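You operate a simulated robot arm through the tools that you are given. There is no shell and no other tool. Be economical: measure what you need, move in short steps, check, and stop when the job is done.

Carry out the task below with a simulated two-armed robot. There is one attempt and no reset: what you move stays moved.

JOB
Wind the tape roll on a quarter turn, brake it and jog out the card's length.
Fine: zero the counter before you jog.

It is judged by the outcome, as a careful person would: the job done as asked, and still so three seconds after it is handed in. It fails if anything else is knocked over, pushed out of place, dropped, spilled or broken.

ROBOT AND FRAMES
Two 7-joint arms with two-finger parallel grippers on one trunk, on a base that drives. Base frame: it is fixed to the floor where the robot stands at the start and does not move with it; the origin is under the middle of the robot, x ahead of it, y to its left, z up. Units: cm, rad, N and s.
The left shoulder is at the start at [6.2, 19.6, 132.9], the right one opposite. With the tool pointing down near the work surface each hand reaches from about 10 to 64 cm from the robot's upright axis, wherever it stands, measured 20 degrees to its own side. Places, roughly: control panel [150, 90, 70]; counter reset button [60, -10, 110]; length card [90, -10, 120]; main switch [140, 90, 70]; tape brake lever [40, 0, 90]; tape roll [50, 0, 90]; yellow belt guard [80, 40, 70]; yellow jog button [50, -10, 110]. Payload 1.57 kg a hand.
Tool frame (each hand has its own): the origin (TCP) lies between the finger pads and is the grasp point; the fingertips stand 3 cm ahead of it; z points along the fingers, y is the line along which they close. Largest opening 11 cm; finger width 2.4, thickness 1.2; the body of the gripper, 4.8 by 11.2 cm, starts 7.8 cm behind the TCP.
Orientation is that of the tool frame in the base frame, as a unit quaternion [w, x, y, z]. With the fingers straight down and closing along the base's y, the tool's x points along the base's -x, its y along +y and its z along -z.

CONTROLS
- The arms move only by the tool send_rows. It takes "left_plan", "right_plan" or both (then of equal length, played together; a hand with none holds still); each is a list of rows, each a list of 3 entries, a list of its own where there are three numbers: the shift along the base's x, y, z in units of 250 mm (1.0 is 250 mm), then the turn, a rotation vector about the base's x, y, z in units of 90 degrees (1.0 is 90 degrees), then the finger opening in cm, from 0 to 11. In form: [[[tx, ty, tz], [wx, wy, wz], gripper], ...]. A call has 1 to 12 rows; each row is the pose to reach, as a shift and turn from the pose commanded when the call began. A call with a number of a shift or a turn outside -1 to 1 is refused whole. Rows are played at 5 a second. More than 5 cm and 0.15 rad between two rows, or a gripper value outside its range, and nothing of the call is played. A pose out of reach is approached as far as the arm can. The call stops where the force on the tool passes 40 N (or 10 N more than at its start, if that is more) or the arm is blocked; 0.2 s more then pass. The fingers move at their own pace (about 7.2 cm/s each) and stop on an object; they squeeze with about 37 N. The grip force told is the motor's: it shows also when the fingers shut on nothing. Time passes only in rows, and 0.2 s behind the last, so rows that repeat a pose let the fingers close. The reply holds the time, the measured pose of the TCP, the force on the tool along the base axes, the opening and the grip force, in the units named above and with some noise, with the torque about the TCP (base axes, N m) and any sound that the robot's microphone picked up.
- Cameras (640 x 400 px; columns grow to the right, rows downward): "scene" is now at [9.38, -1.83, 189.3]; the picture's right is [-0.27, -0.96, -0.00], its down [-0.87, 0.24, -0.43] and it looks along [0.42, -0.12, -0.90] (base axes); focal length 256 px, centre (320, 200). "left" rides on the left gripper at [7, -1.6, -14.1] in its tool frame; the picture's right is [0.23, 0.97, 0.00], its down [-0.85, 0.20, -0.48] and it looks along [-0.47, 0.11, 0.88] (tool axes); focal length 222 px, centre (320, 200). "right" rides on the right gripper at [7, 1.6, -14.1] in its tool frame; the picture's right is [-0.23, 0.97, 0.00], its down [-0.86, -0.20, -0.48] and it looks along [-0.47, -0.11, 0.88] (tool axes); focal length 222 px, centre (320, 200). There is no depth. A picture from a camera that has moved, and an enlarged one, comes with that camera's place and axes in the base frame and with its lens.
- capture(camera): a new picture of that camera. No time passes.
- slide_trunk(by): slides the trunk up (or, below 0, down) by that many cm; the arms and the scene camera ride with it, the base frame stays. It gives what a move gives, with no picture.
- drive_base(legs): drives the robot by 1 to 6 legs, each [ahead, left, turn to the left] in cm, cm and rad, along the robot's own axes; the way and the turn of a leg run together, so that a leg with both is an arc; at most 150 cm and 3.142 rad a leg. The arms and the cameras ride along, it lands a little off, and it stops where it bumps. It gives what a move gives.
- turn_head(pan, tilt): turns the head with the scene camera to pan (to the left, within 1.501 rad either way) and tilt (down, from -0.506 to 1.204), counted from straight ahead of the robot. It gives what a move gives.
- enlarge(camera, box): a new picture of the part [left, top, right, bottom] of that camera's present view, enlarged. No time passes.
- hand_in(): hands the job in; it is judged then, once.

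Go step by step. Nothing tells you exact positions but the pictures and the camera data: compare them with the known pose of the tool, close in by small moves and look again before you grip or let go. The budget is 120 turns and 92 pictures, counting those below and the enlarged ones. Unless the task says otherwise, let go and move clear before handing in, and close with one line.

The tools are called as name(argument=value, ...) on one line, values as JSON. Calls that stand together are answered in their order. send_rows: Moves the arms, as the interface text tells. Its arguments: {"type":"object","properties":{"left_plan":{"type":"array","items":{"type":"array"}},"right_plan":{"type":"array","items":{"type":"array"}}},"required":[]} The other tools are called the same way: slide_trunk (by) slides the trunk up or down; drive_base (legs) drives the base; turn_head (pan, tilt) turns the head that bears the scene camera; capture (camera) takes a picture; enlarge (camera, box) takes an enlarged picture of a part of a camera's view; hand_in () hands the job in.

At the start:

```text
t: 0.0
left_ee_pos: [44.12, 9.19, 144.53]
left_orientation: [0.0, 0.001, 1.0, 0.0]
left_contact_force: [0.6, 0.2, 0.2]
left_wrist_torque: [0.0, -0.02, -0.02]
left_opening: 11.0
left_grasp_force: 0.0
right_ee_pos: [42.68, -29.46, 135.28]
right_orientation: [0.0, -0.001, 1.0, 0.0]
right_contact_force: [0.2, -0.6, 0.6]
right_wrist_torque: [0.02, -0.01, -0.01]
right_opening: 10.98
right_grasp_force: 0.1
trunk travel left (down, up): [-92.5, 6.5]
robot x, y, heading: [0.21, 0.23, 0.0]
head pan, tilt: [-0.274, 1.122]
```

scene: 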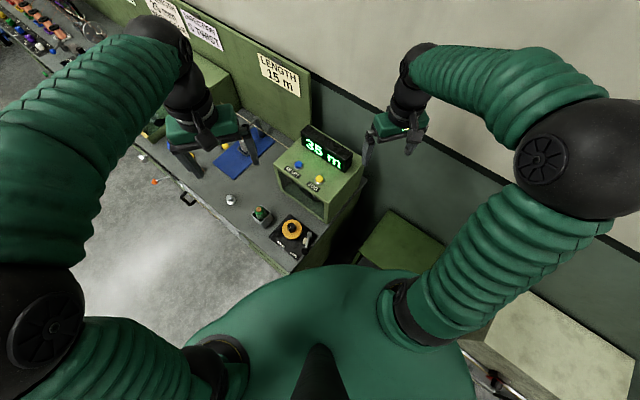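
right: 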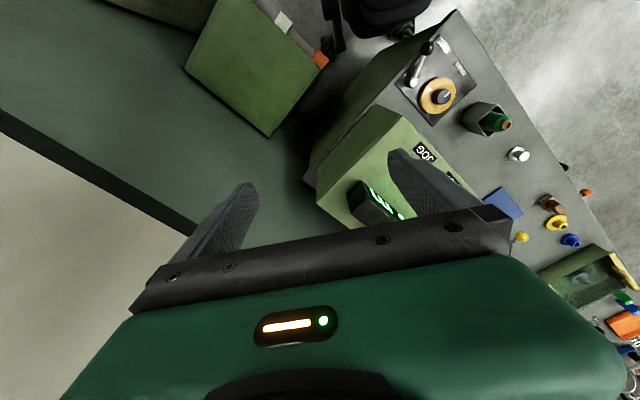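
left: 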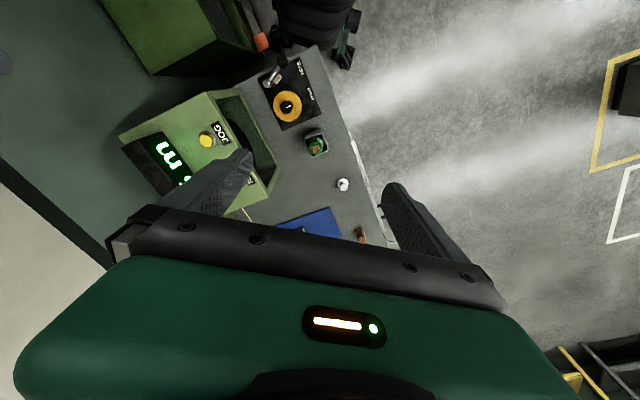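

I see a workbench with a green box carrying the counter display and buttons, and a tape roll with a brake lever in front of it. The card reads "LENGTH 15 m" and the counter shows 35 m. I'll look closer first.

enlarge(camera="scene", box=[220, 110, 380, 270])

enlarge(camera="scene", box=[100, 0, 320, 130])

enlarge(camera="left", box=[100, 40, 360, 240])

```text
2.50 times, centred on (300, 190) of scene
camera zoom: at [9.38, -1.83, 189.3], right [-0.27, -0.96, 0.0], down [-0.87, 0.24, -0.43], along [0.42, -0.12, -0.9], focal length 640 px, centre (370, 225)
```

zoom: 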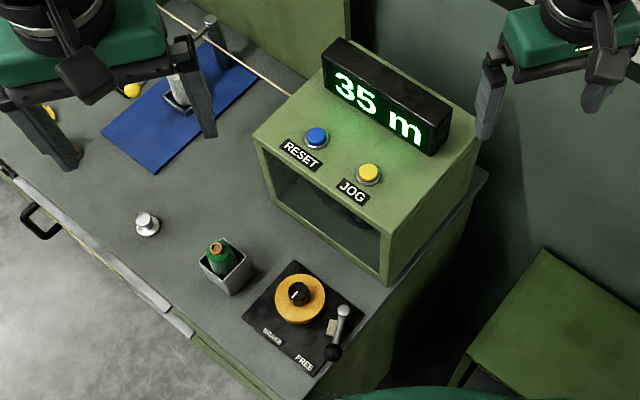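

```text
2.91 times, centred on (210, 65) of scene
camera zoom: at [9.38, -1.83, 189.3], right [-0.27, -0.96, 0.0], down [-0.87, 0.24, -0.43], along [0.42, -0.12, -0.9], focal length 744 px, centre (640, 593)
```

zoom: 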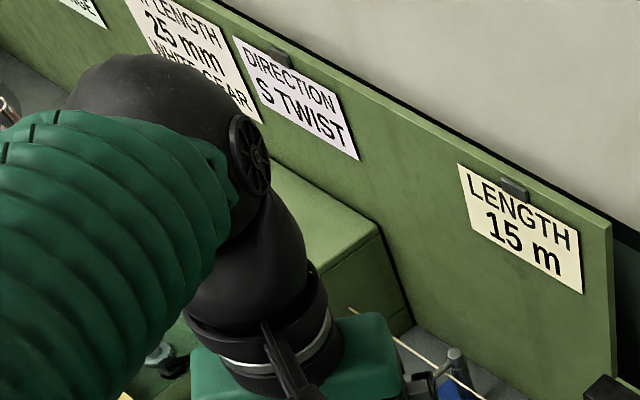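

```text
2.00 times, centred on (230, 140) of left
camera zoom: at [37.12, 7.57, 158.63], right [-0.23, 0.97, 0.0], down [0.86, 0.2, 0.48], along [0.47, 0.11, -0.88], focal length 444 px, centre (500, 320)
```

zoom: 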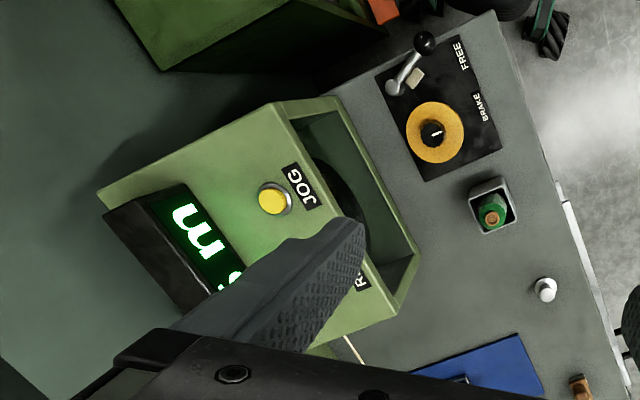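

The roll is at about (46, -0.5, 90), the jog button at about (54, -14, 110) and the reset button at about (62, -9, 110). I'll bring the left camera closer to read the roll's markings and the lever.

send_rows(left_plan=[[[-0.06, -0.04, -0.16], [0, 0, 0], 11], [[-0.12, -0.08, -0.32], [0, 0, 0], 11], [[-0.18, -0.12, -0.48], [0, 0, 0], 11], [[-0.24, -0.16, -0.64], [0, 0, 0], 11], [[-0.3, -0.2, -0.8], [0, 0, 0], 11], [[-0.36, -0.24, -0.96], [0, 0, 0], 11]])

capture(camera="left")

capture(camera="scene")

```text
t: 1.4
left_ee_pos: [34.97, 3.15, 120.36]
left_orientation: [0.0, 0.0, 1.0, 0.001]
left_contact_force: [-0.7, 0.3, -0.1]
left_wrist_torque: [0.05, -0.02, 0.03]
left_opening: 11.01
left_grasp_force: 0.0
right_ee_pos: [42.61, -29.62, 135.32]
right_orientation: [0.0, 0.0, 1.0, 0.001]
right_contact_force: [0.0, 0.4, 1.0]
right_wrist_torque: [0.02, 0.02, 0.02]
right_opening: 11.01
right_grasp_force: 0.1
trunk travel left (down, up): [-92.5, 6.5]
robot x, y, heading: [-0.23, 0.1, -0.002]
head pan, tilt: [-0.274, 1.122]
```

```text
85 pictures are left
camera left: at [27.95, 1.46, 134.55], right [-0.23, 0.97, 0.0], down [0.86, 0.2, 0.48], along [0.47, 0.11, -0.88], focal length 222 px, centre (320, 200)
```

left: 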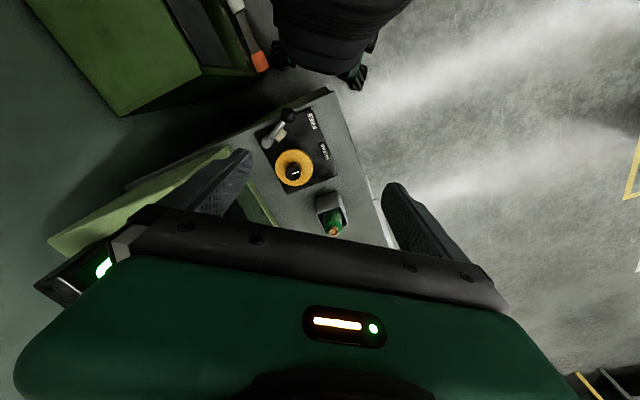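

```text
84 pictures are left
camera scene: at [9.5, -2.01, 189.29], right [-0.27, -0.96, 0.0], down [-0.87, 0.25, -0.43], along [0.41, -0.12, -0.9], focal length 256 px, centre (320, 200)
```

scene: 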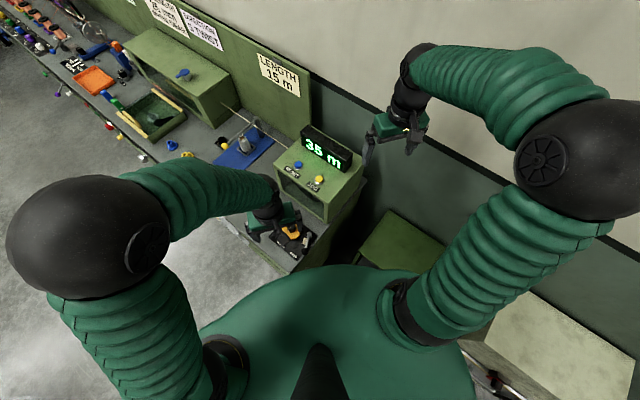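

enlarge(camera="left", box=[240, 80, 370, 240])

```text
2.50 times, centred on (305, 160) of left
camera zoom: at [27.95, 1.46, 134.55], right [-0.23, 0.97, 0.0], down [0.86, 0.2, 0.48], along [0.47, 0.11, -0.88], focal length 555 px, centre (358, 300)
```

zoom: 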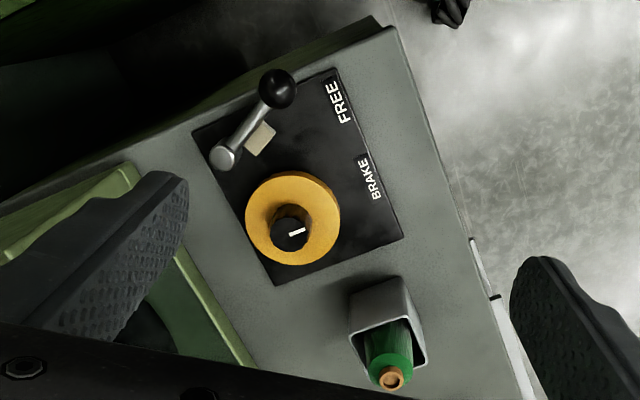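

enlarge(camera="left", box=[250, 100, 340, 195])

enlarge(camera="scene", box=[270, 210, 330, 255])

```text
4.21 times, centred on (295, 148) of left
camera zoom: at [27.95, 1.46, 134.55], right [-0.23, 0.97, 0.0], down [0.86, 0.2, 0.48], along [0.47, 0.11, -0.88], focal length 935 px, centre (425, 421)
```

zoom: 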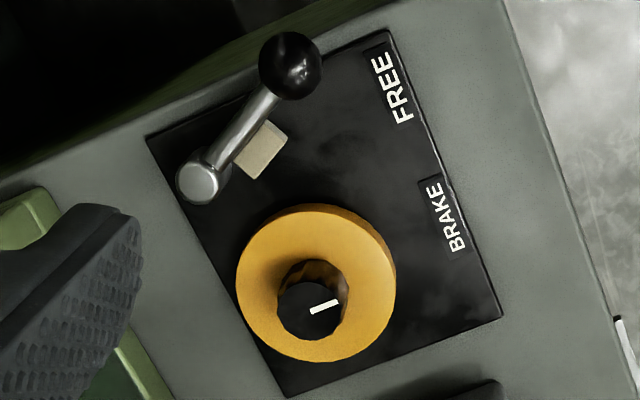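

```text
8.89 times, centred on (300, 232) of scene
camera zoom: at [9.5, -2.01, 189.29], right [-0.27, -0.96, 0.0], down [-0.87, 0.25, -0.43], along [0.41, -0.12, -0.9], focal length 2275 px, centre (498, -89)
```

zoom: 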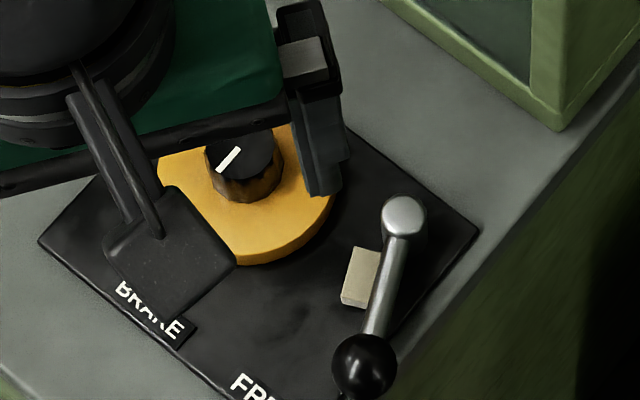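

The plain lever is at FREE and must swing to BRAKE after winding. The roll's centre knob is about 3.3 cm wide at about (46, -0.4, 90.5). I'll pre-yaw the left hand by 45° and hover above it.

send_rows(left_plan=[[[0.08, -0.02, -0.1], [0, 0, 0.083], 8], [[0.16, -0.05, -0.2], [0, 0, 0.167], 8], [[0.24, -0.08, -0.3], [0, 0, 0.25], 8], [[0.32, -0.1, -0.4], [0, 0, 0.333], 8], [[0.38, -0.12, -0.5], [0, 0, 0.417], 8], [[0.44, -0.14, -0.6], [0, 0, 0.5], 8], [[0.44, -0.14, -0.68], [0, 0, 0.5], 8]])

capture(camera="left")

enlarge(camera="scene", box=[240, 180, 360, 270])

```text
t: 3.0
left_ee_pos: [46.14, 0.18, 103.78]
left_orientation: [0.002, -0.387, 0.922, -0.002]
left_contact_force: [-0.6, 0.2, -0.6]
left_wrist_torque: [0.03, 0.02, -0.01]
left_opening: 7.99
left_grasp_force: 0.0
right_ee_pos: [42.61, -29.64, 135.43]
right_orientation: [0.0, 0.0, 1.0, 0.0]
right_contact_force: [0.1, -0.4, 0.8]
right_wrist_torque: [0.02, -0.01, 0.03]
right_opening: 11.0
right_grasp_force: 0.1
trunk travel left (down, up): [-92.5, 6.5]
robot x, y, heading: [-0.18, -0.41, 0.003]
head pan, tilt: [-0.274, 1.122]
```

```text
80 pictures are left
camera left: at [42.49, -6.12, 117.84], right [-0.85, 0.52, 0.0], down [0.45, 0.75, 0.48], along [0.25, 0.41, -0.88], focal length 222 px, centre (320, 200)
```

left: 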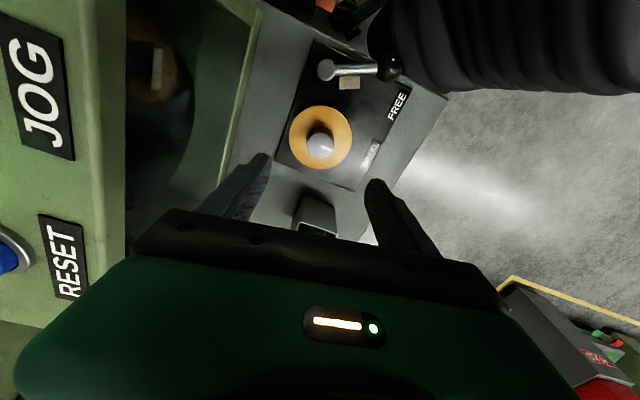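

```text
4.44 times, centred on (300, 225) of scene
camera zoom: at [9.49, -1.95, 189.37], right [-0.27, -0.96, 0.0], down [-0.87, 0.24, -0.43], along [0.41, -0.12, -0.9], focal length 1137 px, centre (409, 89)
```

zoom: 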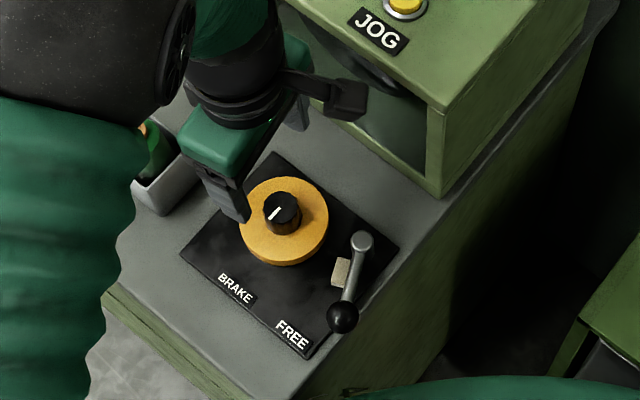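

send_rows(left_plan=[[[0, -0.016, -0.12], [0, 0, 0], 8], [[0, -0.016, -0.24], [0, 0, 0], 8], [[0, -0.016, -0.34], [0, 0, 0], 8], [[0, -0.016, -0.4], [0, 0, 0], 8]])

capture(camera="left")

enlarge(camera="scene", box=[260, 200, 340, 260])

```text
t: 4.0
left_ee_pos: [47.24, -0.15, 94.59]
left_orientation: [0.006, -0.395, 0.919, -0.007]
left_contact_force: [0.1, 0.4, 0.1]
left_wrist_torque: [0.0, -0.03, -0.01]
left_opening: 8.0
left_grasp_force: 0.1
right_ee_pos: [42.56, -29.69, 135.63]
right_orientation: [-0.001, 0.0, 1.0, 0.0]
right_contact_force: [0.2, -0.2, -0.3]
right_wrist_torque: [0.01, 0.0, -0.01]
right_opening: 11.0
right_grasp_force: 0.1
trunk travel left (down, up): [-92.5, 6.5]
robot x, y, heading: [0.07, -0.11, -0.0]
head pan, tilt: [-0.274, 1.122]
```

```text
78 pictures are left
camera left: at [43.36, -6.21, 108.75], right [-0.86, 0.51, -0.02], down [0.44, 0.76, 0.48], along [0.26, 0.41, -0.88], focal length 222 px, centre (320, 200)
```

left: 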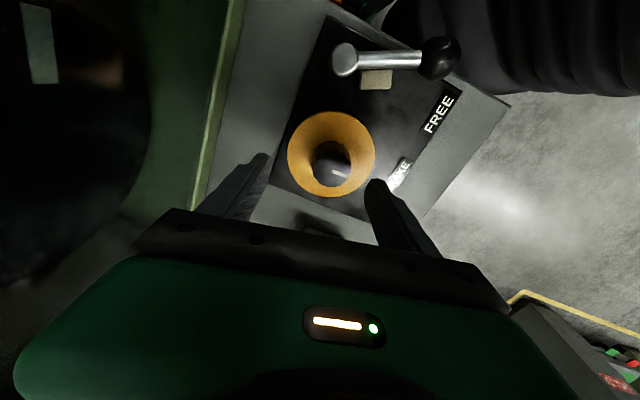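

```text
6.67 times, centred on (300, 230) of scene
camera zoom: at [9.45, -1.95, 189.59], right [-0.27, -0.96, 0.0], down [-0.87, 0.24, -0.43], along [0.41, -0.12, -0.9], focal length 1706 px, centre (453, 0)
```

zoom: 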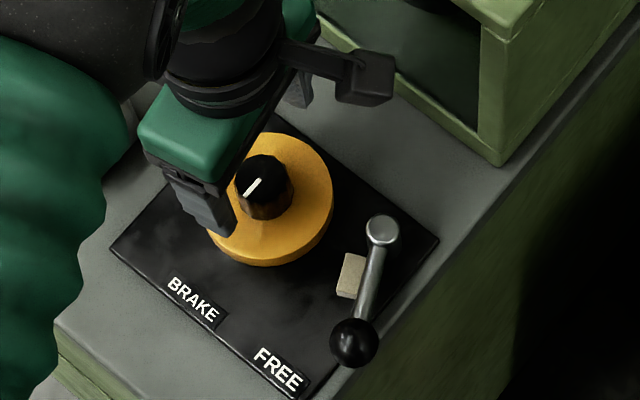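

The arm is near its limit here: x drifted by about a centimetre. I'll lift the hand, lower the trunk to get a better posture, then approach again.

send_rows(left_plan=[[[0, 0, 0.15], [0, 0, 0], 8], [[0, 0, 0.3], [0, 0, 0], 8], [[0, 0, 0.45], [0, 0, 0], 8], [[0, 0, 0.6], [0, 0, 0], 8]])

slide_trunk(by=-12)

capture(camera="scene")

capture(camera="left")

```text
t: 5.2
left_ee_pos: [46.91, 2.69, 108.25]
left_orientation: [0.0, -0.413, 0.911, 0.008]
left_contact_force: [0.3, -0.2, 0.1]
left_wrist_torque: [0.0, -0.02, 0.02]
left_opening: 7.98
left_grasp_force: 0.0
right_ee_pos: [42.6, -29.62, 135.72]
right_orientation: [0.0, 0.001, 1.0, 0.001]
right_contact_force: [-0.6, 0.1, 0.1]
right_wrist_torque: [0.02, 0.01, 0.0]
right_opening: 11.04
right_grasp_force: 0.1
trunk travel left (down, up): [-92.5, 6.5]
robot x, y, heading: [0.25, 0.07, -0.0]
head pan, tilt: [-0.274, 1.122]
stopped in row 4 (left hand): the arm was blocked; the commanded pose is now the measured one
```

```text
t: 6.7
left_ee_pos: [46.91, 2.46, 96.09]
left_orientation: [0.0, -0.413, 0.911, 0.006]
left_contact_force: [0.0, -0.6, 0.2]
left_wrist_torque: [0.0, 0.01, 0.01]
left_opening: 8.01
left_grasp_force: 0.0
right_ee_pos: [42.48, -29.62, 123.32]
right_orientation: [0.0, 0.0, 1.0, 0.0]
right_contact_force: [0.4, 0.7, -0.4]
right_wrist_torque: [0.02, 0.03, -0.01]
right_opening: 11.01
right_grasp_force: 0.0
trunk travel left (down, up): [-80.5, 18.5]
robot x, y, heading: [-0.25, 0.24, 0.001]
head pan, tilt: [-0.274, 1.122]
```

```text
76 pictures are left
camera scene: at [9.45, -1.93, 177.17], right [-0.27, -0.96, 0.0], down [-0.87, 0.24, -0.43], along [0.41, -0.12, -0.9], focal length 256 px, centre (320, 200)
```

scene: 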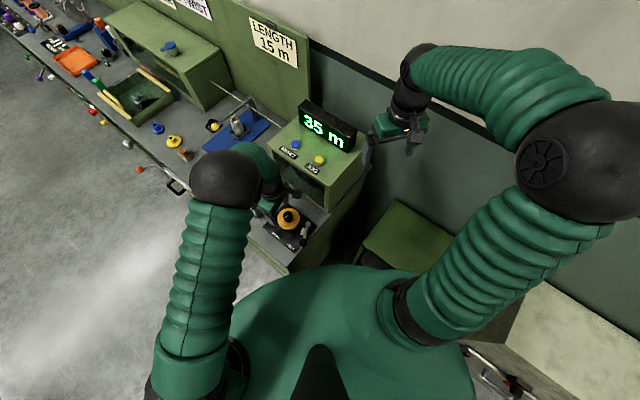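

```text
75 pictures are left
camera left: at [43.63, -4.11, 110.15], right [-0.88, 0.47, 0.01], down [0.42, 0.77, 0.48], along [0.22, 0.43, -0.87], focal length 222 px, centre (320, 200)
```

left: 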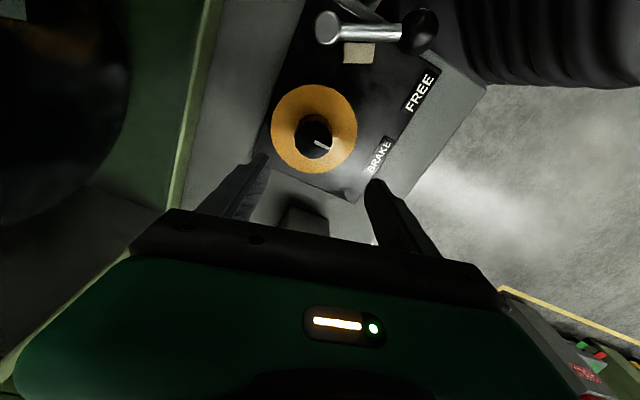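

send_rows(left_plan=[[[-0.018, -0.055, 0], [0, 0, -0.02], 8], [[-0.036, -0.106, 0], [0, 0, -0.04], 8], [[-0.036, -0.106, -0.06], [0, 0, -0.04], 8], [[-0.036, -0.106, -0.1], [0, 0, -0.04], 8]])

capture(camera="left")

enlarge(camera="scene", box=[250, 170, 330, 250])

```text
t: 7.7
left_ee_pos: [47.07, 0.48, 94.81]
left_orientation: [0.002, -0.399, 0.917, -0.003]
left_contact_force: [0.5, -0.1, -0.1]
left_wrist_torque: [-0.02, 0.0, 0.01]
left_opening: 8.01
left_grasp_force: 0.0
right_ee_pos: [42.61, -29.75, 123.75]
right_orientation: [0.001, 0.0, 1.0, 0.0]
right_contact_force: [0.8, -0.1, -0.3]
right_wrist_torque: [0.01, 0.04, 0.01]
right_opening: 10.99
right_grasp_force: 0.0
trunk travel left (down, up): [-80.5, 18.5]
robot x, y, heading: [-0.08, -0.01, -0.0]
head pan, tilt: [-0.274, 1.122]
```

```text
74 pictures are left
camera left: at [43.41, -5.68, 108.88], right [-0.87, 0.5, -0.01], down [0.43, 0.76, 0.48], along [0.24, 0.41, -0.88], focal length 222 px, centre (320, 200)
```

left: 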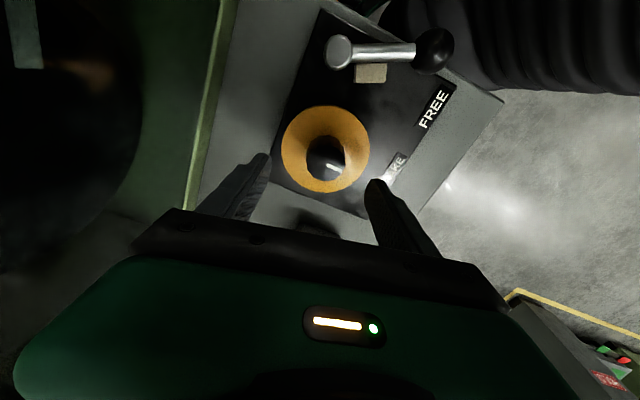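

```text
5.00 times, centred on (290, 210) of scene
camera zoom: at [9.45, -1.94, 177.62], right [-0.27, -0.96, 0.0], down [-0.87, 0.25, -0.43], along [0.41, -0.12, -0.9], focal length 1280 px, centre (470, 150)
```

zoom: 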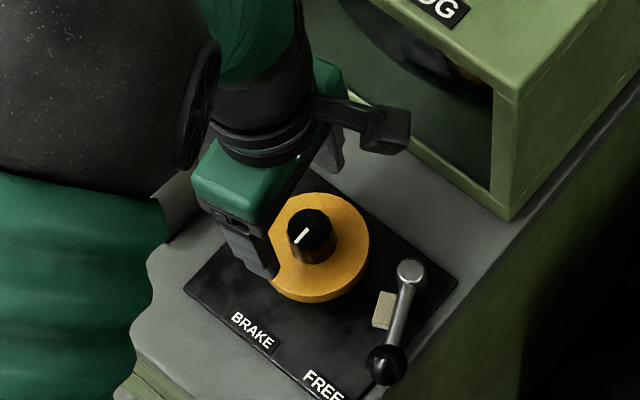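

send_rows(left_plan=[[[0, 0, 0], [0, 0, 0], 8], [[0, 0, 0], [0, 0, 0], 8], [[0, 0, 0], [0, 0, 0], 8]])

```text
t: 8.5
left_ee_pos: [47.04, 0.92, 94.23]
left_orientation: [0.002, -0.4, 0.916, 0.002]
left_contact_force: [0.4, -0.1, 0.2]
left_wrist_torque: [-0.02, 0.03, -0.01]
left_opening: 8.02
left_grasp_force: 0.1
right_ee_pos: [42.59, -29.59, 123.45]
right_orientation: [0.002, 0.0, 1.0, 0.001]
right_contact_force: [0.3, 0.2, -0.2]
right_wrist_torque: [-0.04, -0.01, -0.01]
right_opening: 10.99
right_grasp_force: 0.0
trunk travel left (down, up): [-80.5, 18.5]
robot x, y, heading: [0.13, 0.13, -0.002]
head pan, tilt: [-0.274, 1.122]
```

The left arm holds a steady offset of about a centimetre, so its posture is too folded. I'll lift, back the base off 12 cm and reach out again.

send_rows(left_plan=[[[0, 0, 0.12], [0, 0, 0], 8], [[0, 0, 0.24], [0, 0, -0.08], 8], [[0, 0, 0.36], [0, 0, -0.16], 8], [[0, 0, 0.36], [0, 0, -0.24], 8]])

drive_base(legs=[[-12, 0, 0]])

capture(camera="scene")

```text
t: 9.5
left_ee_pos: [46.05, 0.74, 102.12]
left_orientation: [-0.002, -0.211, 0.977, 0.014]
left_contact_force: [-0.2, -0.5, 0.3]
left_wrist_torque: [-0.02, 0.0, 0.0]
left_opening: 8.01
left_grasp_force: 0.0
right_ee_pos: [42.51, -29.79, 123.27]
right_orientation: [0.001, -0.001, 1.0, 0.0]
right_contact_force: [-0.8, -0.4, 1.2]
right_wrist_torque: [0.0, -0.02, -0.01]
right_opening: 10.99
right_grasp_force: 0.1
trunk travel left (down, up): [-80.5, 18.5]
robot x, y, heading: [-0.42, -0.01, -0.001]
head pan, tilt: [-0.274, 1.122]
```

```text
t: 10.8
left_ee_pos: [34.37, 0.53, 102.43]
left_orientation: [-0.002, -0.212, 0.977, 0.009]
left_contact_force: [0.1, 1.2, 0.7]
left_wrist_torque: [0.0, 0.01, 0.02]
left_opening: 8.0
left_grasp_force: 0.0
right_ee_pos: [30.84, -29.64, 123.32]
right_orientation: [-0.001, 0.0, 1.0, 0.0]
right_contact_force: [0.3, -0.2, -0.1]
right_wrist_torque: [0.01, -0.02, 0.0]
right_opening: 11.0
right_grasp_force: 0.0
trunk travel left (down, up): [-80.5, 18.5]
robot x, y, heading: [-12.32, -0.13, 0.001]
head pan, tilt: [-0.274, 1.122]
```

```text
72 pictures are left
camera scene: at [-1.97, -1.92, 177.34], right [-0.27, -0.96, 0.0], down [-0.87, 0.25, -0.43], along [0.41, -0.12, -0.9], focal length 256 px, centre (320, 200)
```

scene: 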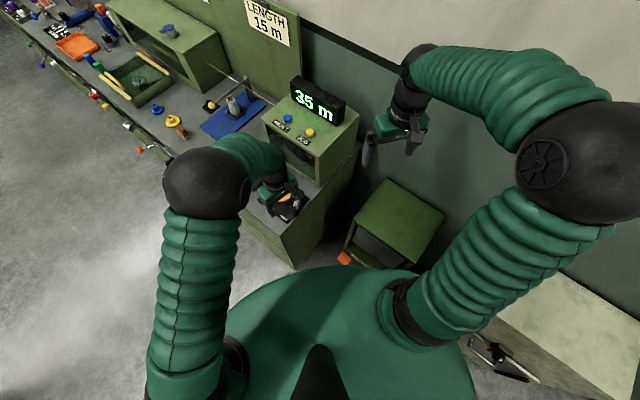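

send_rows(left_plan=[[[0.12, -0.008, 0], [0, 0, 0.06], 8], [[0.24, -0.016, 0], [0, 0, 0.12], 8], [[0.36, -0.024, -0.02], [0, 0, 0.18], 8], [[0.466, -0.028, -0.06], [0, 0, 0.23], 8], [[0.466, -0.028, -0.16], [0, 0, 0.23], 8], [[0.466, -0.028, -0.26], [0, 0, 0.23], 8], [[0.466, -0.028, -0.32], [0, 0, 0.23], 8], [[0.466, -0.028, -0.32], [0, 0, 0.23], 8]])

capture(camera="left")

enlarge(camera="scene", box=[240, 150, 340, 240])

```text
t: 12.6
left_ee_pos: [45.57, -0.14, 94.58]
left_orientation: [-0.002, -0.383, 0.924, 0.007]
left_contact_force: [-0.6, -0.3, -0.6]
left_wrist_torque: [-0.04, -0.04, 0.0]
left_opening: 8.02
left_grasp_force: 0.1
right_ee_pos: [30.09, -29.56, 123.46]
right_orientation: [0.002, 0.0, 1.0, 0.0]
right_contact_force: [-0.1, 0.8, 0.5]
right_wrist_torque: [0.02, -0.01, -0.02]
right_opening: 10.99
right_grasp_force: 0.0
trunk travel left (down, up): [-80.5, 18.5]
robot x, y, heading: [-12.25, 0.16, 0.001]
head pan, tilt: [-0.274, 1.122]
```

```text
71 pictures are left
camera left: at [41.89, -6.53, 108.44], right [-0.85, 0.53, 0.01], down [0.47, 0.74, 0.49], along [0.24, 0.42, -0.87], focal length 222 px, centre (320, 200)
```

left: 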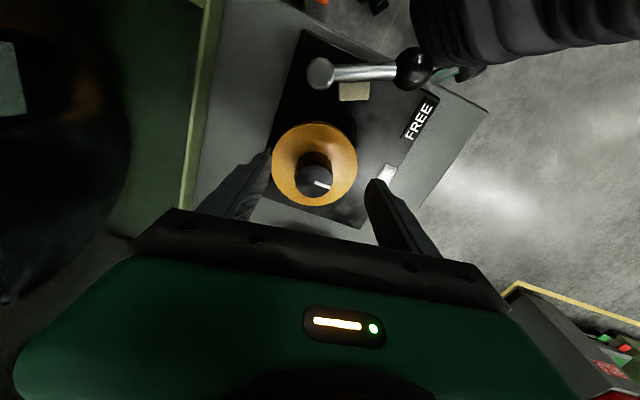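

```text
4.44 times, centred on (290, 195) of scene
camera zoom: at [-2.62, -1.91, 177.29], right [-0.27, -0.96, 0.0], down [-0.87, 0.25, -0.43], along [0.41, -0.12, -0.9], focal length 1137 px, centre (453, 222)
```

zoom: 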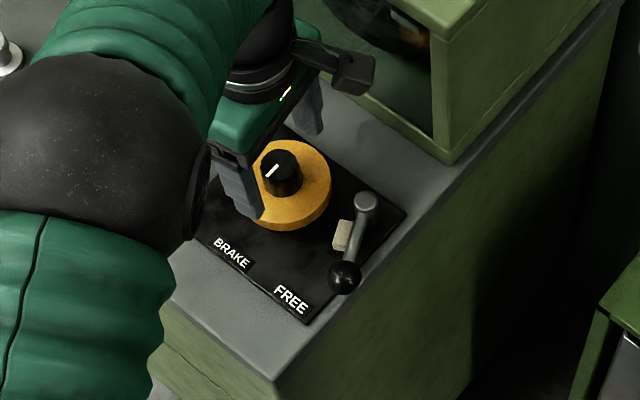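

The knob is now well centred between the fingers. I'll descend onto it and look again.

send_rows(left_plan=[[[0.012, 0, -0.05], [0, 0, 0], 8], [[0.012, 0, -0.1], [0, 0, 0], 8], [[0.012, 0, -0.13], [0, 0, 0], 8], [[0.012, 0, -0.13], [0, 0, 0], 8]])

capture(camera="left")

enlarge(camera="scene", box=[240, 150, 340, 240])

```text
t: 13.6
left_ee_pos: [45.86, -0.13, 91.39]
left_orientation: [-0.001, -0.384, 0.923, 0.008]
left_contact_force: [0.2, 0.1, 13.0]
left_wrist_torque: [-0.46, -0.26, 0.01]
left_opening: 7.94
left_grasp_force: 0.1
right_ee_pos: [30.12, -29.47, 123.63]
right_orientation: [0.002, 0.0, 1.0, 0.001]
right_contact_force: [0.6, -0.1, 0.4]
right_wrist_torque: [0.02, 0.0, -0.01]
right_opening: 11.01
right_grasp_force: 0.1
trunk travel left (down, up): [-80.5, 18.5]
robot x, y, heading: [-12.54, -0.11, -0.0]
head pan, tilt: [-0.274, 1.122]
```

```text
69 pictures are left
camera left: at [42.11, -6.5, 105.46], right [-0.85, 0.53, 0.01], down [0.46, 0.74, 0.49], along [0.25, 0.42, -0.87], focal length 222 px, centre (320, 200)
```

left: 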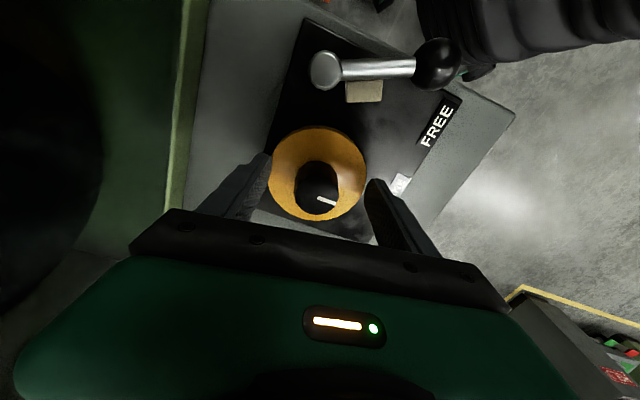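

```text
4.44 times, centred on (290, 195) of scene
camera zoom: at [-2.89, -1.85, 177.33], right [-0.27, -0.96, 0.0], down [-0.87, 0.25, -0.43], along [0.42, -0.12, -0.9], focal length 1137 px, centre (453, 222)
```

zoom: 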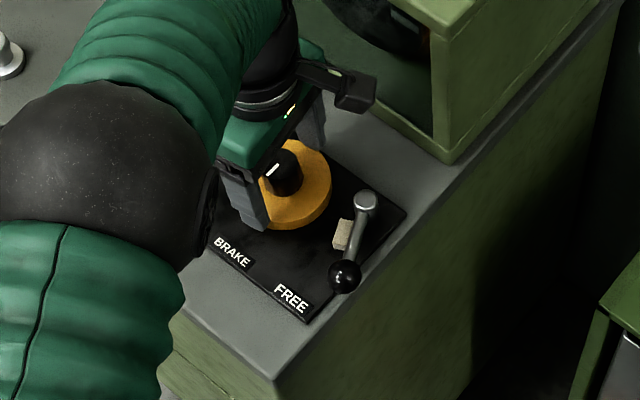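

The fingertips just touched the top of the roll. I'll rise half a centimetre and close on the knob.

send_rows(left_plan=[[[0, 0, 0.028], [0, 0, 0], 8], [[0, 0, 0.028], [0, 0, 0], 5], [[0, 0, 0.028], [0, 0, 0], 2], [[0, 0, 0.028], [0, 0, 0], 2], [[0, 0, 0.028], [0, 0, 0], 2]])

enlarge(camera="scene", box=[260, 165, 320, 215])

```text
t: 14.8
left_ee_pos: [45.97, -0.45, 92.01]
left_orientation: [0.0, -0.384, 0.923, 0.008]
left_contact_force: [4.4, -7.0, 1.0]
left_wrist_torque: [-1.0, -0.64, 0.01]
left_opening: 3.52
left_grasp_force: 42.5
right_ee_pos: [30.07, -29.68, 123.45]
right_orientation: [0.002, 0.0, 1.0, 0.0]
right_contact_force: [-0.4, 0.0, 0.1]
right_wrist_torque: [0.02, 0.0, 0.0]
right_opening: 10.98
right_grasp_force: 0.0
trunk travel left (down, up): [-80.5, 18.5]
robot x, y, heading: [-12.15, -0.6, -0.002]
head pan, tilt: [-0.274, 1.122]
```

```text
8.00 times, centred on (290, 190) of scene
camera zoom: at [-2.56, -2.18, 177.28], right [-0.27, -0.96, 0.0], down [-0.87, 0.25, -0.43], along [0.41, -0.12, -0.9], focal length 2047 px, centre (560, 280)
```

zoom: 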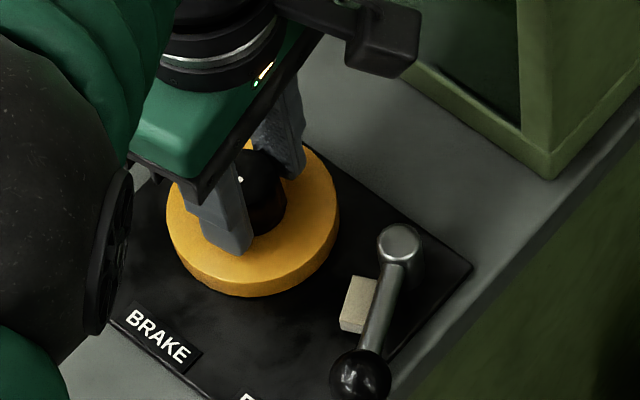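

Knob gripped at 3.5 cm. I'll turn it a little clockwise first to feel the resistance.

send_rows(left_plan=[[[0.004, -0.01, 0], [0, 0, -0.06], 2], [[0.004, -0.01, 0], [0, 0, -0.13], 2], [[0.004, -0.01, 0], [0, 0, -0.2], 2]])

capture(camera="left")

enlarge(camera="scene", box=[260, 165, 320, 215])

```text
t: 15.6
left_ee_pos: [45.88, -0.28, 92.01]
left_orientation: [0.0, -0.233, 0.972, 0.009]
left_contact_force: [-4.9, 1.8, 0.9]
left_wrist_torque: [-0.19, -1.42, 0.05]
left_opening: 3.5
left_grasp_force: 42.3
right_ee_pos: [30.16, -29.51, 123.53]
right_orientation: [0.002, 0.0, 1.0, 0.001]
right_contact_force: [0.4, -0.9, 0.3]
right_wrist_torque: [-0.01, 0.02, 0.04]
right_opening: 11.0
right_grasp_force: 0.0
trunk travel left (down, up): [-80.5, 18.5]
robot x, y, heading: [-12.27, -0.27, 0.003]
head pan, tilt: [-0.274, 1.122]
```

```text
66 pictures are left
camera left: at [40.4, -5.19, 106.0], right [-0.65, 0.76, 0.02], down [0.67, 0.56, 0.49], along [0.36, 0.32, -0.87], focal length 222 px, centre (320, 200)
```

left: 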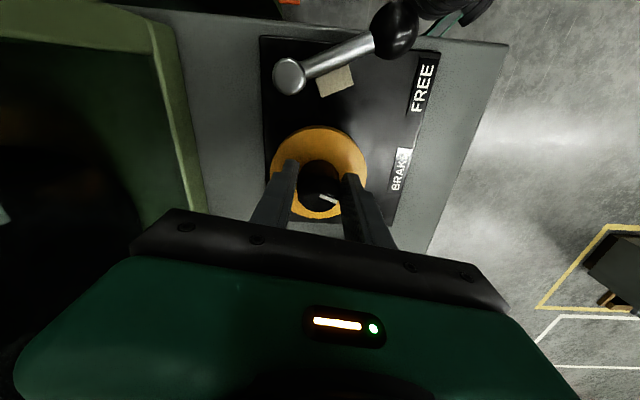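

```text
8.00 times, centred on (290, 190) of scene
camera zoom: at [-2.86, -1.81, 177.3], right [-0.27, -0.96, 0.0], down [-0.87, 0.25, -0.43], along [0.42, -0.12, -0.9], focal length 2047 px, centre (560, 280)
```

zoom: 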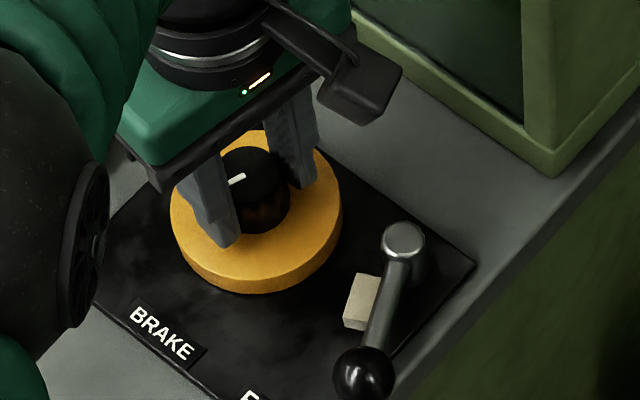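

It turns freely and the mark follows the hand. I'll carry on through the remaining 72°.

send_rows(left_plan=[[[0, 0, 0], [0, 0, -0.09], 2], [[0, 0, 0], [0, 0, -0.18], 2], [[0, 0, 0], [0, 0, -0.27], 2], [[0, 0, 0], [0, 0, -0.36], 2], [[0, 0, 0], [0, 0, -0.45], 2], [[0, 0, 0], [0, 0, -0.54], 2], [[0, 0, 0], [0, 0, -0.63], 2], [[0, 0, 0], [0, 0, -0.72], 2], [[0, 0, 0], [0, 0, -0.8], 2], [[0, 0, 0], [0, 0, -0.8], 2]])

capture(camera="left")

enlarge(camera="scene", box=[260, 165, 320, 215])

```text
t: 17.8
left_ee_pos: [45.89, 0.2, 92.01]
left_orientation: [0.004, 0.382, 0.924, 0.005]
left_contact_force: [-5.5, 26.7, 2.9]
left_wrist_torque: [0.36, 1.23, 0.12]
left_opening: 3.54
left_grasp_force: 42.7
right_ee_pos: [30.02, -28.81, 123.7]
right_orientation: [0.002, 0.001, 1.0, -0.003]
right_contact_force: [0.7, 0.9, -0.6]
right_wrist_torque: [0.02, -0.02, 0.01]
right_opening: 10.99
right_grasp_force: 0.1
trunk travel left (down, up): [-80.5, 18.5]
robot x, y, heading: [-12.25, -0.07, 0.004]
head pan, tilt: [-0.274, 1.122]
```

```text
64 pictures are left
camera left: at [39.62, 3.87, 106.01], right [0.53, 0.85, 0.01], down [0.74, -0.47, 0.48], along [0.42, -0.25, -0.87], focal length 222 px, centre (320, 200)
```

left: 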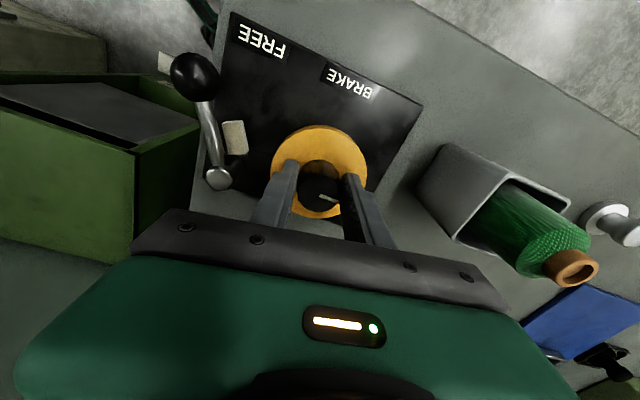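

```text
8.00 times, centred on (290, 190) of scene
camera zoom: at [-2.81, -0.69, 177.31], right [-0.27, -0.96, 0.01], down [-0.87, 0.24, -0.43], along [0.42, -0.12, -0.9], focal length 2047 px, centre (560, 280)
```

zoom: 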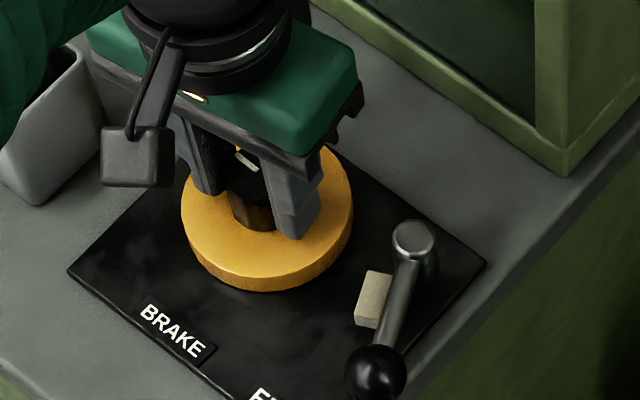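

The hand has turned 90.1° in total. I'll relax the side load, open, and lift clear.

send_rows(left_plan=[[[0, 0.02, 0], [0, 0, 0], 2], [[0, 0.03, 0], [0, 0, 0], 2], [[0, 0.03, 0], [0, 0, 0], 2]])

```text
t: 18.6
left_ee_pos: [45.92, 0.26, 92.02]
left_orientation: [0.005, 0.383, 0.924, 0.003]
left_contact_force: [-4.8, 5.4, -2.5]
left_wrist_torque: [-1.46, 0.3, 0.03]
left_opening: 3.54
left_grasp_force: 42.1
right_ee_pos: [30.07, -29.37, 123.64]
right_orientation: [0.002, 0.0, 1.0, -0.001]
right_contact_force: [0.2, -1.0, -0.3]
right_wrist_torque: [0.02, 0.0, -0.01]
right_opening: 10.99
right_grasp_force: 0.0
trunk travel left (down, up): [-80.5, 18.5]
robot x, y, heading: [-12.24, -0.04, 0.0]
head pan, tilt: [-0.274, 1.122]
```

send_rows(left_plan=[[[0, 0, 0], [0, 0, 0], 5], [[0, 0, 0], [0, 0, 0], 6], [[0, 0, 0.04], [0, 0, 0], 6], [[0, 0, 0.16], [0, 0, 0], 6], [[0, 0, 0.3], [0, 0, 0], 6], [[0, 0, 0.44], [0, 0, 0], 6]])

capture(camera="left")

enlarge(camera="scene", box=[250, 155, 330, 225])

```text
t: 19.9
left_ee_pos: [45.87, 0.36, 103.06]
left_orientation: [0.004, 0.382, 0.924, 0.006]
left_contact_force: [-0.3, 0.0, -0.3]
left_wrist_torque: [0.02, 0.02, 0.0]
left_opening: 6.0
left_grasp_force: 0.0
right_ee_pos: [30.0, -29.55, 123.42]
right_orientation: [0.002, -0.001, 1.0, 0.0]
right_contact_force: [-0.8, -0.2, 0.4]
right_wrist_torque: [0.0, -0.01, 0.0]
right_opening: 11.0
right_grasp_force: 0.1
trunk travel left (down, up): [-80.5, 18.5]
robot x, y, heading: [-12.26, -0.23, -0.0]
head pan, tilt: [-0.274, 1.122]
```

```text
62 pictures are left
camera left: at [39.55, 3.93, 117.11], right [0.53, 0.85, 0.01], down [0.74, -0.47, 0.48], along [0.42, -0.24, -0.88], focal length 222 px, centre (320, 200)
```

left: 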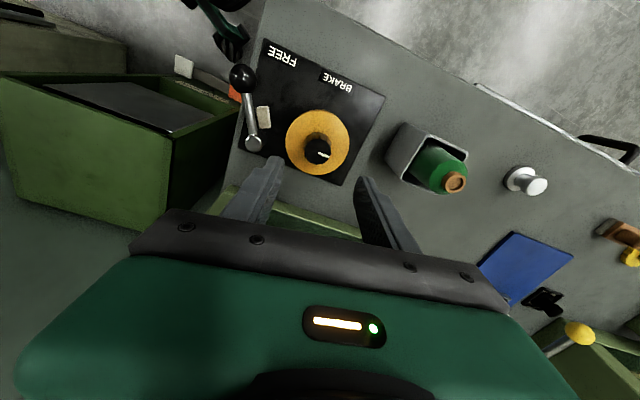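

```text
5.71 times, centred on (290, 190) of scene
camera zoom: at [-2.78, -1.9, 177.29], right [-0.27, -0.96, 0.0], down [-0.87, 0.25, -0.43], along [0.42, -0.12, -0.9], focal length 1462 px, centre (491, 257)
```

zoom: 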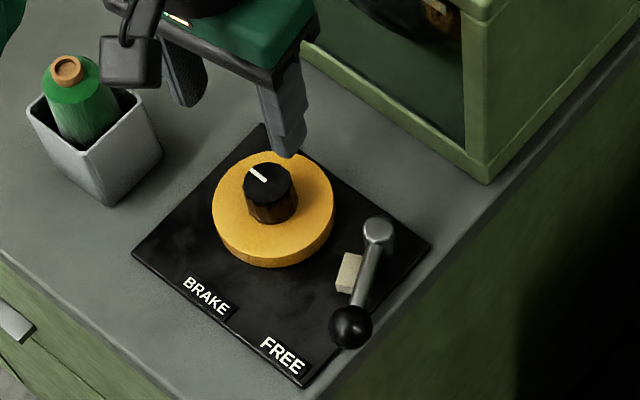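

The mark has moved a quarter turn. Next is the brake lever: its ball is at about (35.5, -3, 90) and the pivot at about (41.8, -6.7). I'll hover the left hand over the ball, fingers lined up with its path.

send_rows(left_plan=[[[-0.1, -0.03, 0], [0, 0, 0.05], 6], [[-0.2, -0.06, 0], [0, 0, 0.1], 6], [[-0.3, -0.1, -0.04], [0, 0, 0.14], 6], [[-0.415, -0.134, -0.1], [0, 0, 0.167], 6], [[-0.415, -0.134, -0.2], [0, 0, 0.167], 6], [[-0.415, -0.134, -0.2], [0, 0, 0.167], 6]])

capture(camera="left")

enlarge(camera="scene", box=[250, 155, 330, 225])

```text
t: 21.4
left_ee_pos: [35.6, -2.92, 97.93]
left_orientation: [0.004, 0.257, 0.966, 0.007]
left_contact_force: [0.4, -0.6, -0.6]
left_wrist_torque: [-0.01, 0.02, -0.03]
left_opening: 6.0
left_grasp_force: 0.0
right_ee_pos: [30.21, -29.44, 123.41]
right_orientation: [0.001, 0.0, 1.0, 0.0]
right_contact_force: [-0.6, 0.1, 0.7]
right_wrist_torque: [0.02, 0.05, 0.01]
right_opening: 11.0
right_grasp_force: 0.1
trunk travel left (down, up): [-80.5, 18.5]
robot x, y, heading: [-11.9, 0.54, -0.001]
head pan, tilt: [-0.274, 1.122]
```

```text
60 pictures are left
camera left: at [28.62, -1.13, 111.91], right [0.29, 0.96, 0.01], down [0.84, -0.26, 0.48], along [0.47, -0.13, -0.88], focal length 222 px, centre (320, 200)
```

left: 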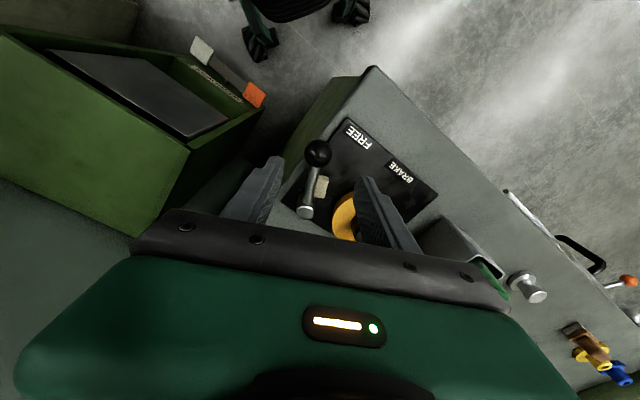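

```text
5.71 times, centred on (290, 190) of scene
camera zoom: at [-2.61, -1.9, 177.29], right [-0.27, -0.96, 0.0], down [-0.87, 0.25, -0.43], along [0.41, -0.12, -0.9], focal length 1462 px, centre (491, 257)
```

zoom: 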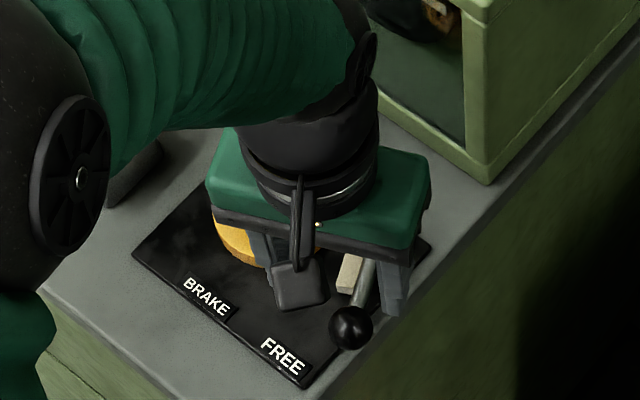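

The ball lies nicely between the fingers. I'll descend around it.

send_rows(left_plan=[[[-0.02, -0.004, -0.1], [0, 0, 0], 6], [[-0.02, -0.004, -0.2], [0, 0, 0], 6], [[-0.02, -0.004, -0.25], [0, 0, 0], 6], [[-0.02, -0.004, -0.25], [0, 0, 0], 4.2], [[-0.02, -0.004, -0.25], [0, 0, 0], 4.2]])

capture(camera="left")

enlarge(camera="scene", box=[250, 155, 330, 225])

```text
t: 22.6
left_ee_pos: [35.01, -3.11, 91.6]
left_orientation: [0.003, 0.257, 0.966, 0.006]
left_contact_force: [0.4, -0.1, -0.6]
left_wrist_torque: [0.05, 0.05, -0.01]
left_opening: 4.21
left_grasp_force: 0.1
right_ee_pos: [30.17, -29.44, 123.53]
right_orientation: [0.002, 0.0, 1.0, 0.0]
right_contact_force: [0.4, -0.3, -0.5]
right_wrist_torque: [0.02, 0.03, 0.01]
right_opening: 10.97
right_grasp_force: 0.0
trunk travel left (down, up): [-80.5, 18.5]
robot x, y, heading: [-12.37, -0.08, -0.001]
head pan, tilt: [-0.274, 1.122]
```

```text
58 pictures are left
camera left: at [28.06, -1.22, 105.71], right [0.29, 0.96, 0.01], down [0.84, -0.26, 0.48], along [0.47, -0.13, -0.88], focal length 222 px, centre (320, 200)
```

left: 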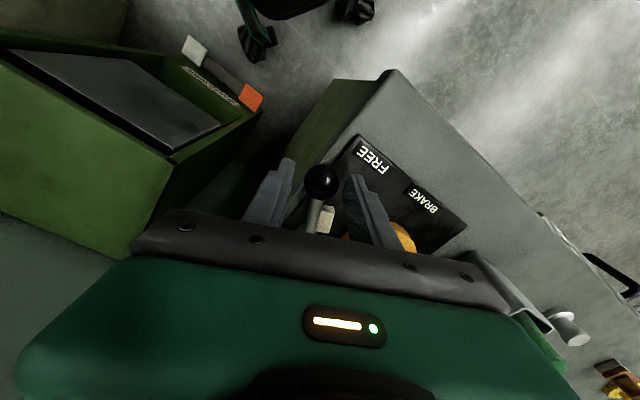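

```text
5.71 times, centred on (290, 190) of scene
camera zoom: at [-2.64, -1.94, 177.29], right [-0.27, -0.96, 0.0], down [-0.87, 0.25, -0.43], along [0.41, -0.12, -0.9], focal length 1462 px, centre (491, 257)
```

zoom: 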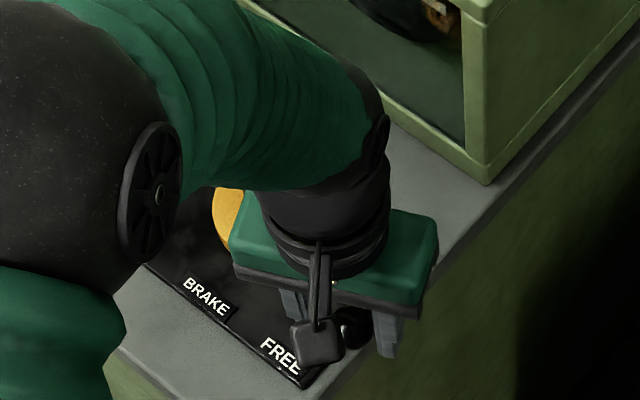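

send_rows(left_plan=[[[0.022, 0.034, 0], [0, 0, -0.083], 4.2], [[0.048, 0.065, 0], [0, 0, -0.167], 4.2], [[0.077, 0.092, 0], [0, 0, -0.25], 4.2], [[0.11, 0.116, 0], [0, 0, -0.333], 4.2], [[0.11, 0.116, 0], [0, 0, -0.333], 4.2]])

capture(camera="left")

```text
t: 23.8
left_ee_pos: [37.83, -0.2, 91.78]
left_orientation: [0.005, 0.499, 0.867, 0.005]
left_contact_force: [-1.9, 0.3, -0.4]
left_wrist_torque: [0.02, 0.09, -0.02]
left_opening: 4.35
left_grasp_force: 0.9
right_ee_pos: [30.04, -29.43, 123.51]
right_orientation: [0.002, 0.0, 1.0, 0.0]
right_contact_force: [0.0, 0.7, 0.2]
right_wrist_torque: [0.03, -0.01, 0.01]
right_opening: 11.02
right_grasp_force: 0.0
trunk travel left (down, up): [-80.5, 18.5]
robot x, y, heading: [-12.18, 0.01, 0.002]
head pan, tilt: [-0.274, 1.122]
```

```text
56 pictures are left
camera left: at [32.68, 4.92, 105.8], right [0.73, 0.68, 0.01], down [0.59, -0.64, 0.48], along [0.34, -0.34, -0.87], focal length 222 px, centre (320, 200)
```

left: 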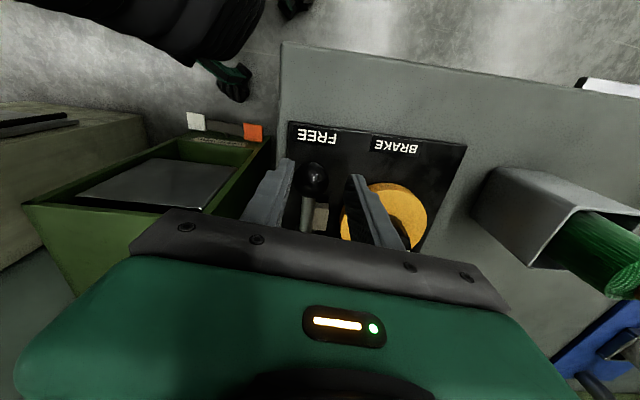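

send_rows(left_plan=[[[0.036, 0.019, 0.012], [0, 0, -0.083], 4.2], [[0.074, 0.033, 0.012], [0, 0, -0.167], 4.2], [[0.074, 0.033, 0.012], [0, 0, -0.167], 4.2]])

capture(camera="left")

enlarge(camera="scene", box=[250, 155, 330, 225])

```text
t: 24.6
left_ee_pos: [39.81, 0.64, 92.16]
left_orientation: [0.006, 0.608, 0.794, 0.005]
left_contact_force: [-1.0, 0.0, 0.1]
left_wrist_torque: [0.05, 0.04, 0.01]
left_opening: 4.3
left_grasp_force: 0.1
right_ee_pos: [30.04, -29.55, 123.43]
right_orientation: [0.002, 0.0, 1.0, 0.0]
right_contact_force: [0.2, 0.1, 0.8]
right_wrist_torque: [0.0, -0.02, -0.02]
right_opening: 11.03
right_grasp_force: 0.0
trunk travel left (down, up): [-80.5, 18.5]
robot x, y, heading: [-12.12, 0.5, 0.001]
head pan, tilt: [-0.274, 1.122]
```

```text
55 pictures are left
camera left: at [36.09, 6.9, 106.12], right [0.88, 0.47, 0.01], down [0.41, -0.77, 0.48], along [0.24, -0.42, -0.87], focal length 222 px, centre (320, 200)
```

left: 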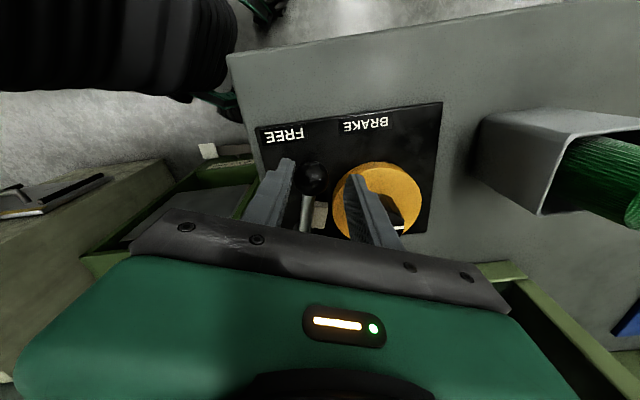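

```text
5.71 times, centred on (290, 190) of scene
camera zoom: at [-2.71, -1.89, 177.29], right [-0.27, -0.96, 0.0], down [-0.87, 0.25, -0.43], along [0.41, -0.12, -0.9], focal length 1462 px, centre (491, 257)
```

zoom: 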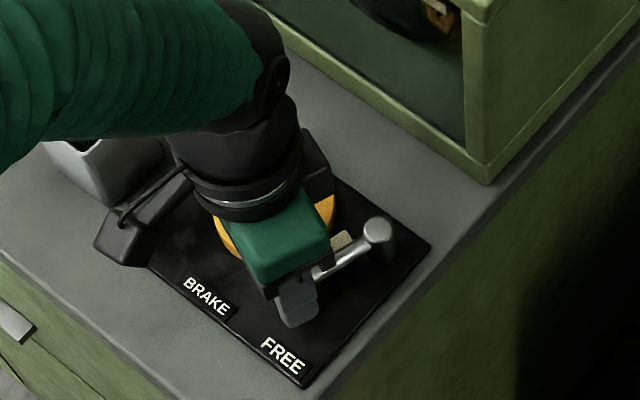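

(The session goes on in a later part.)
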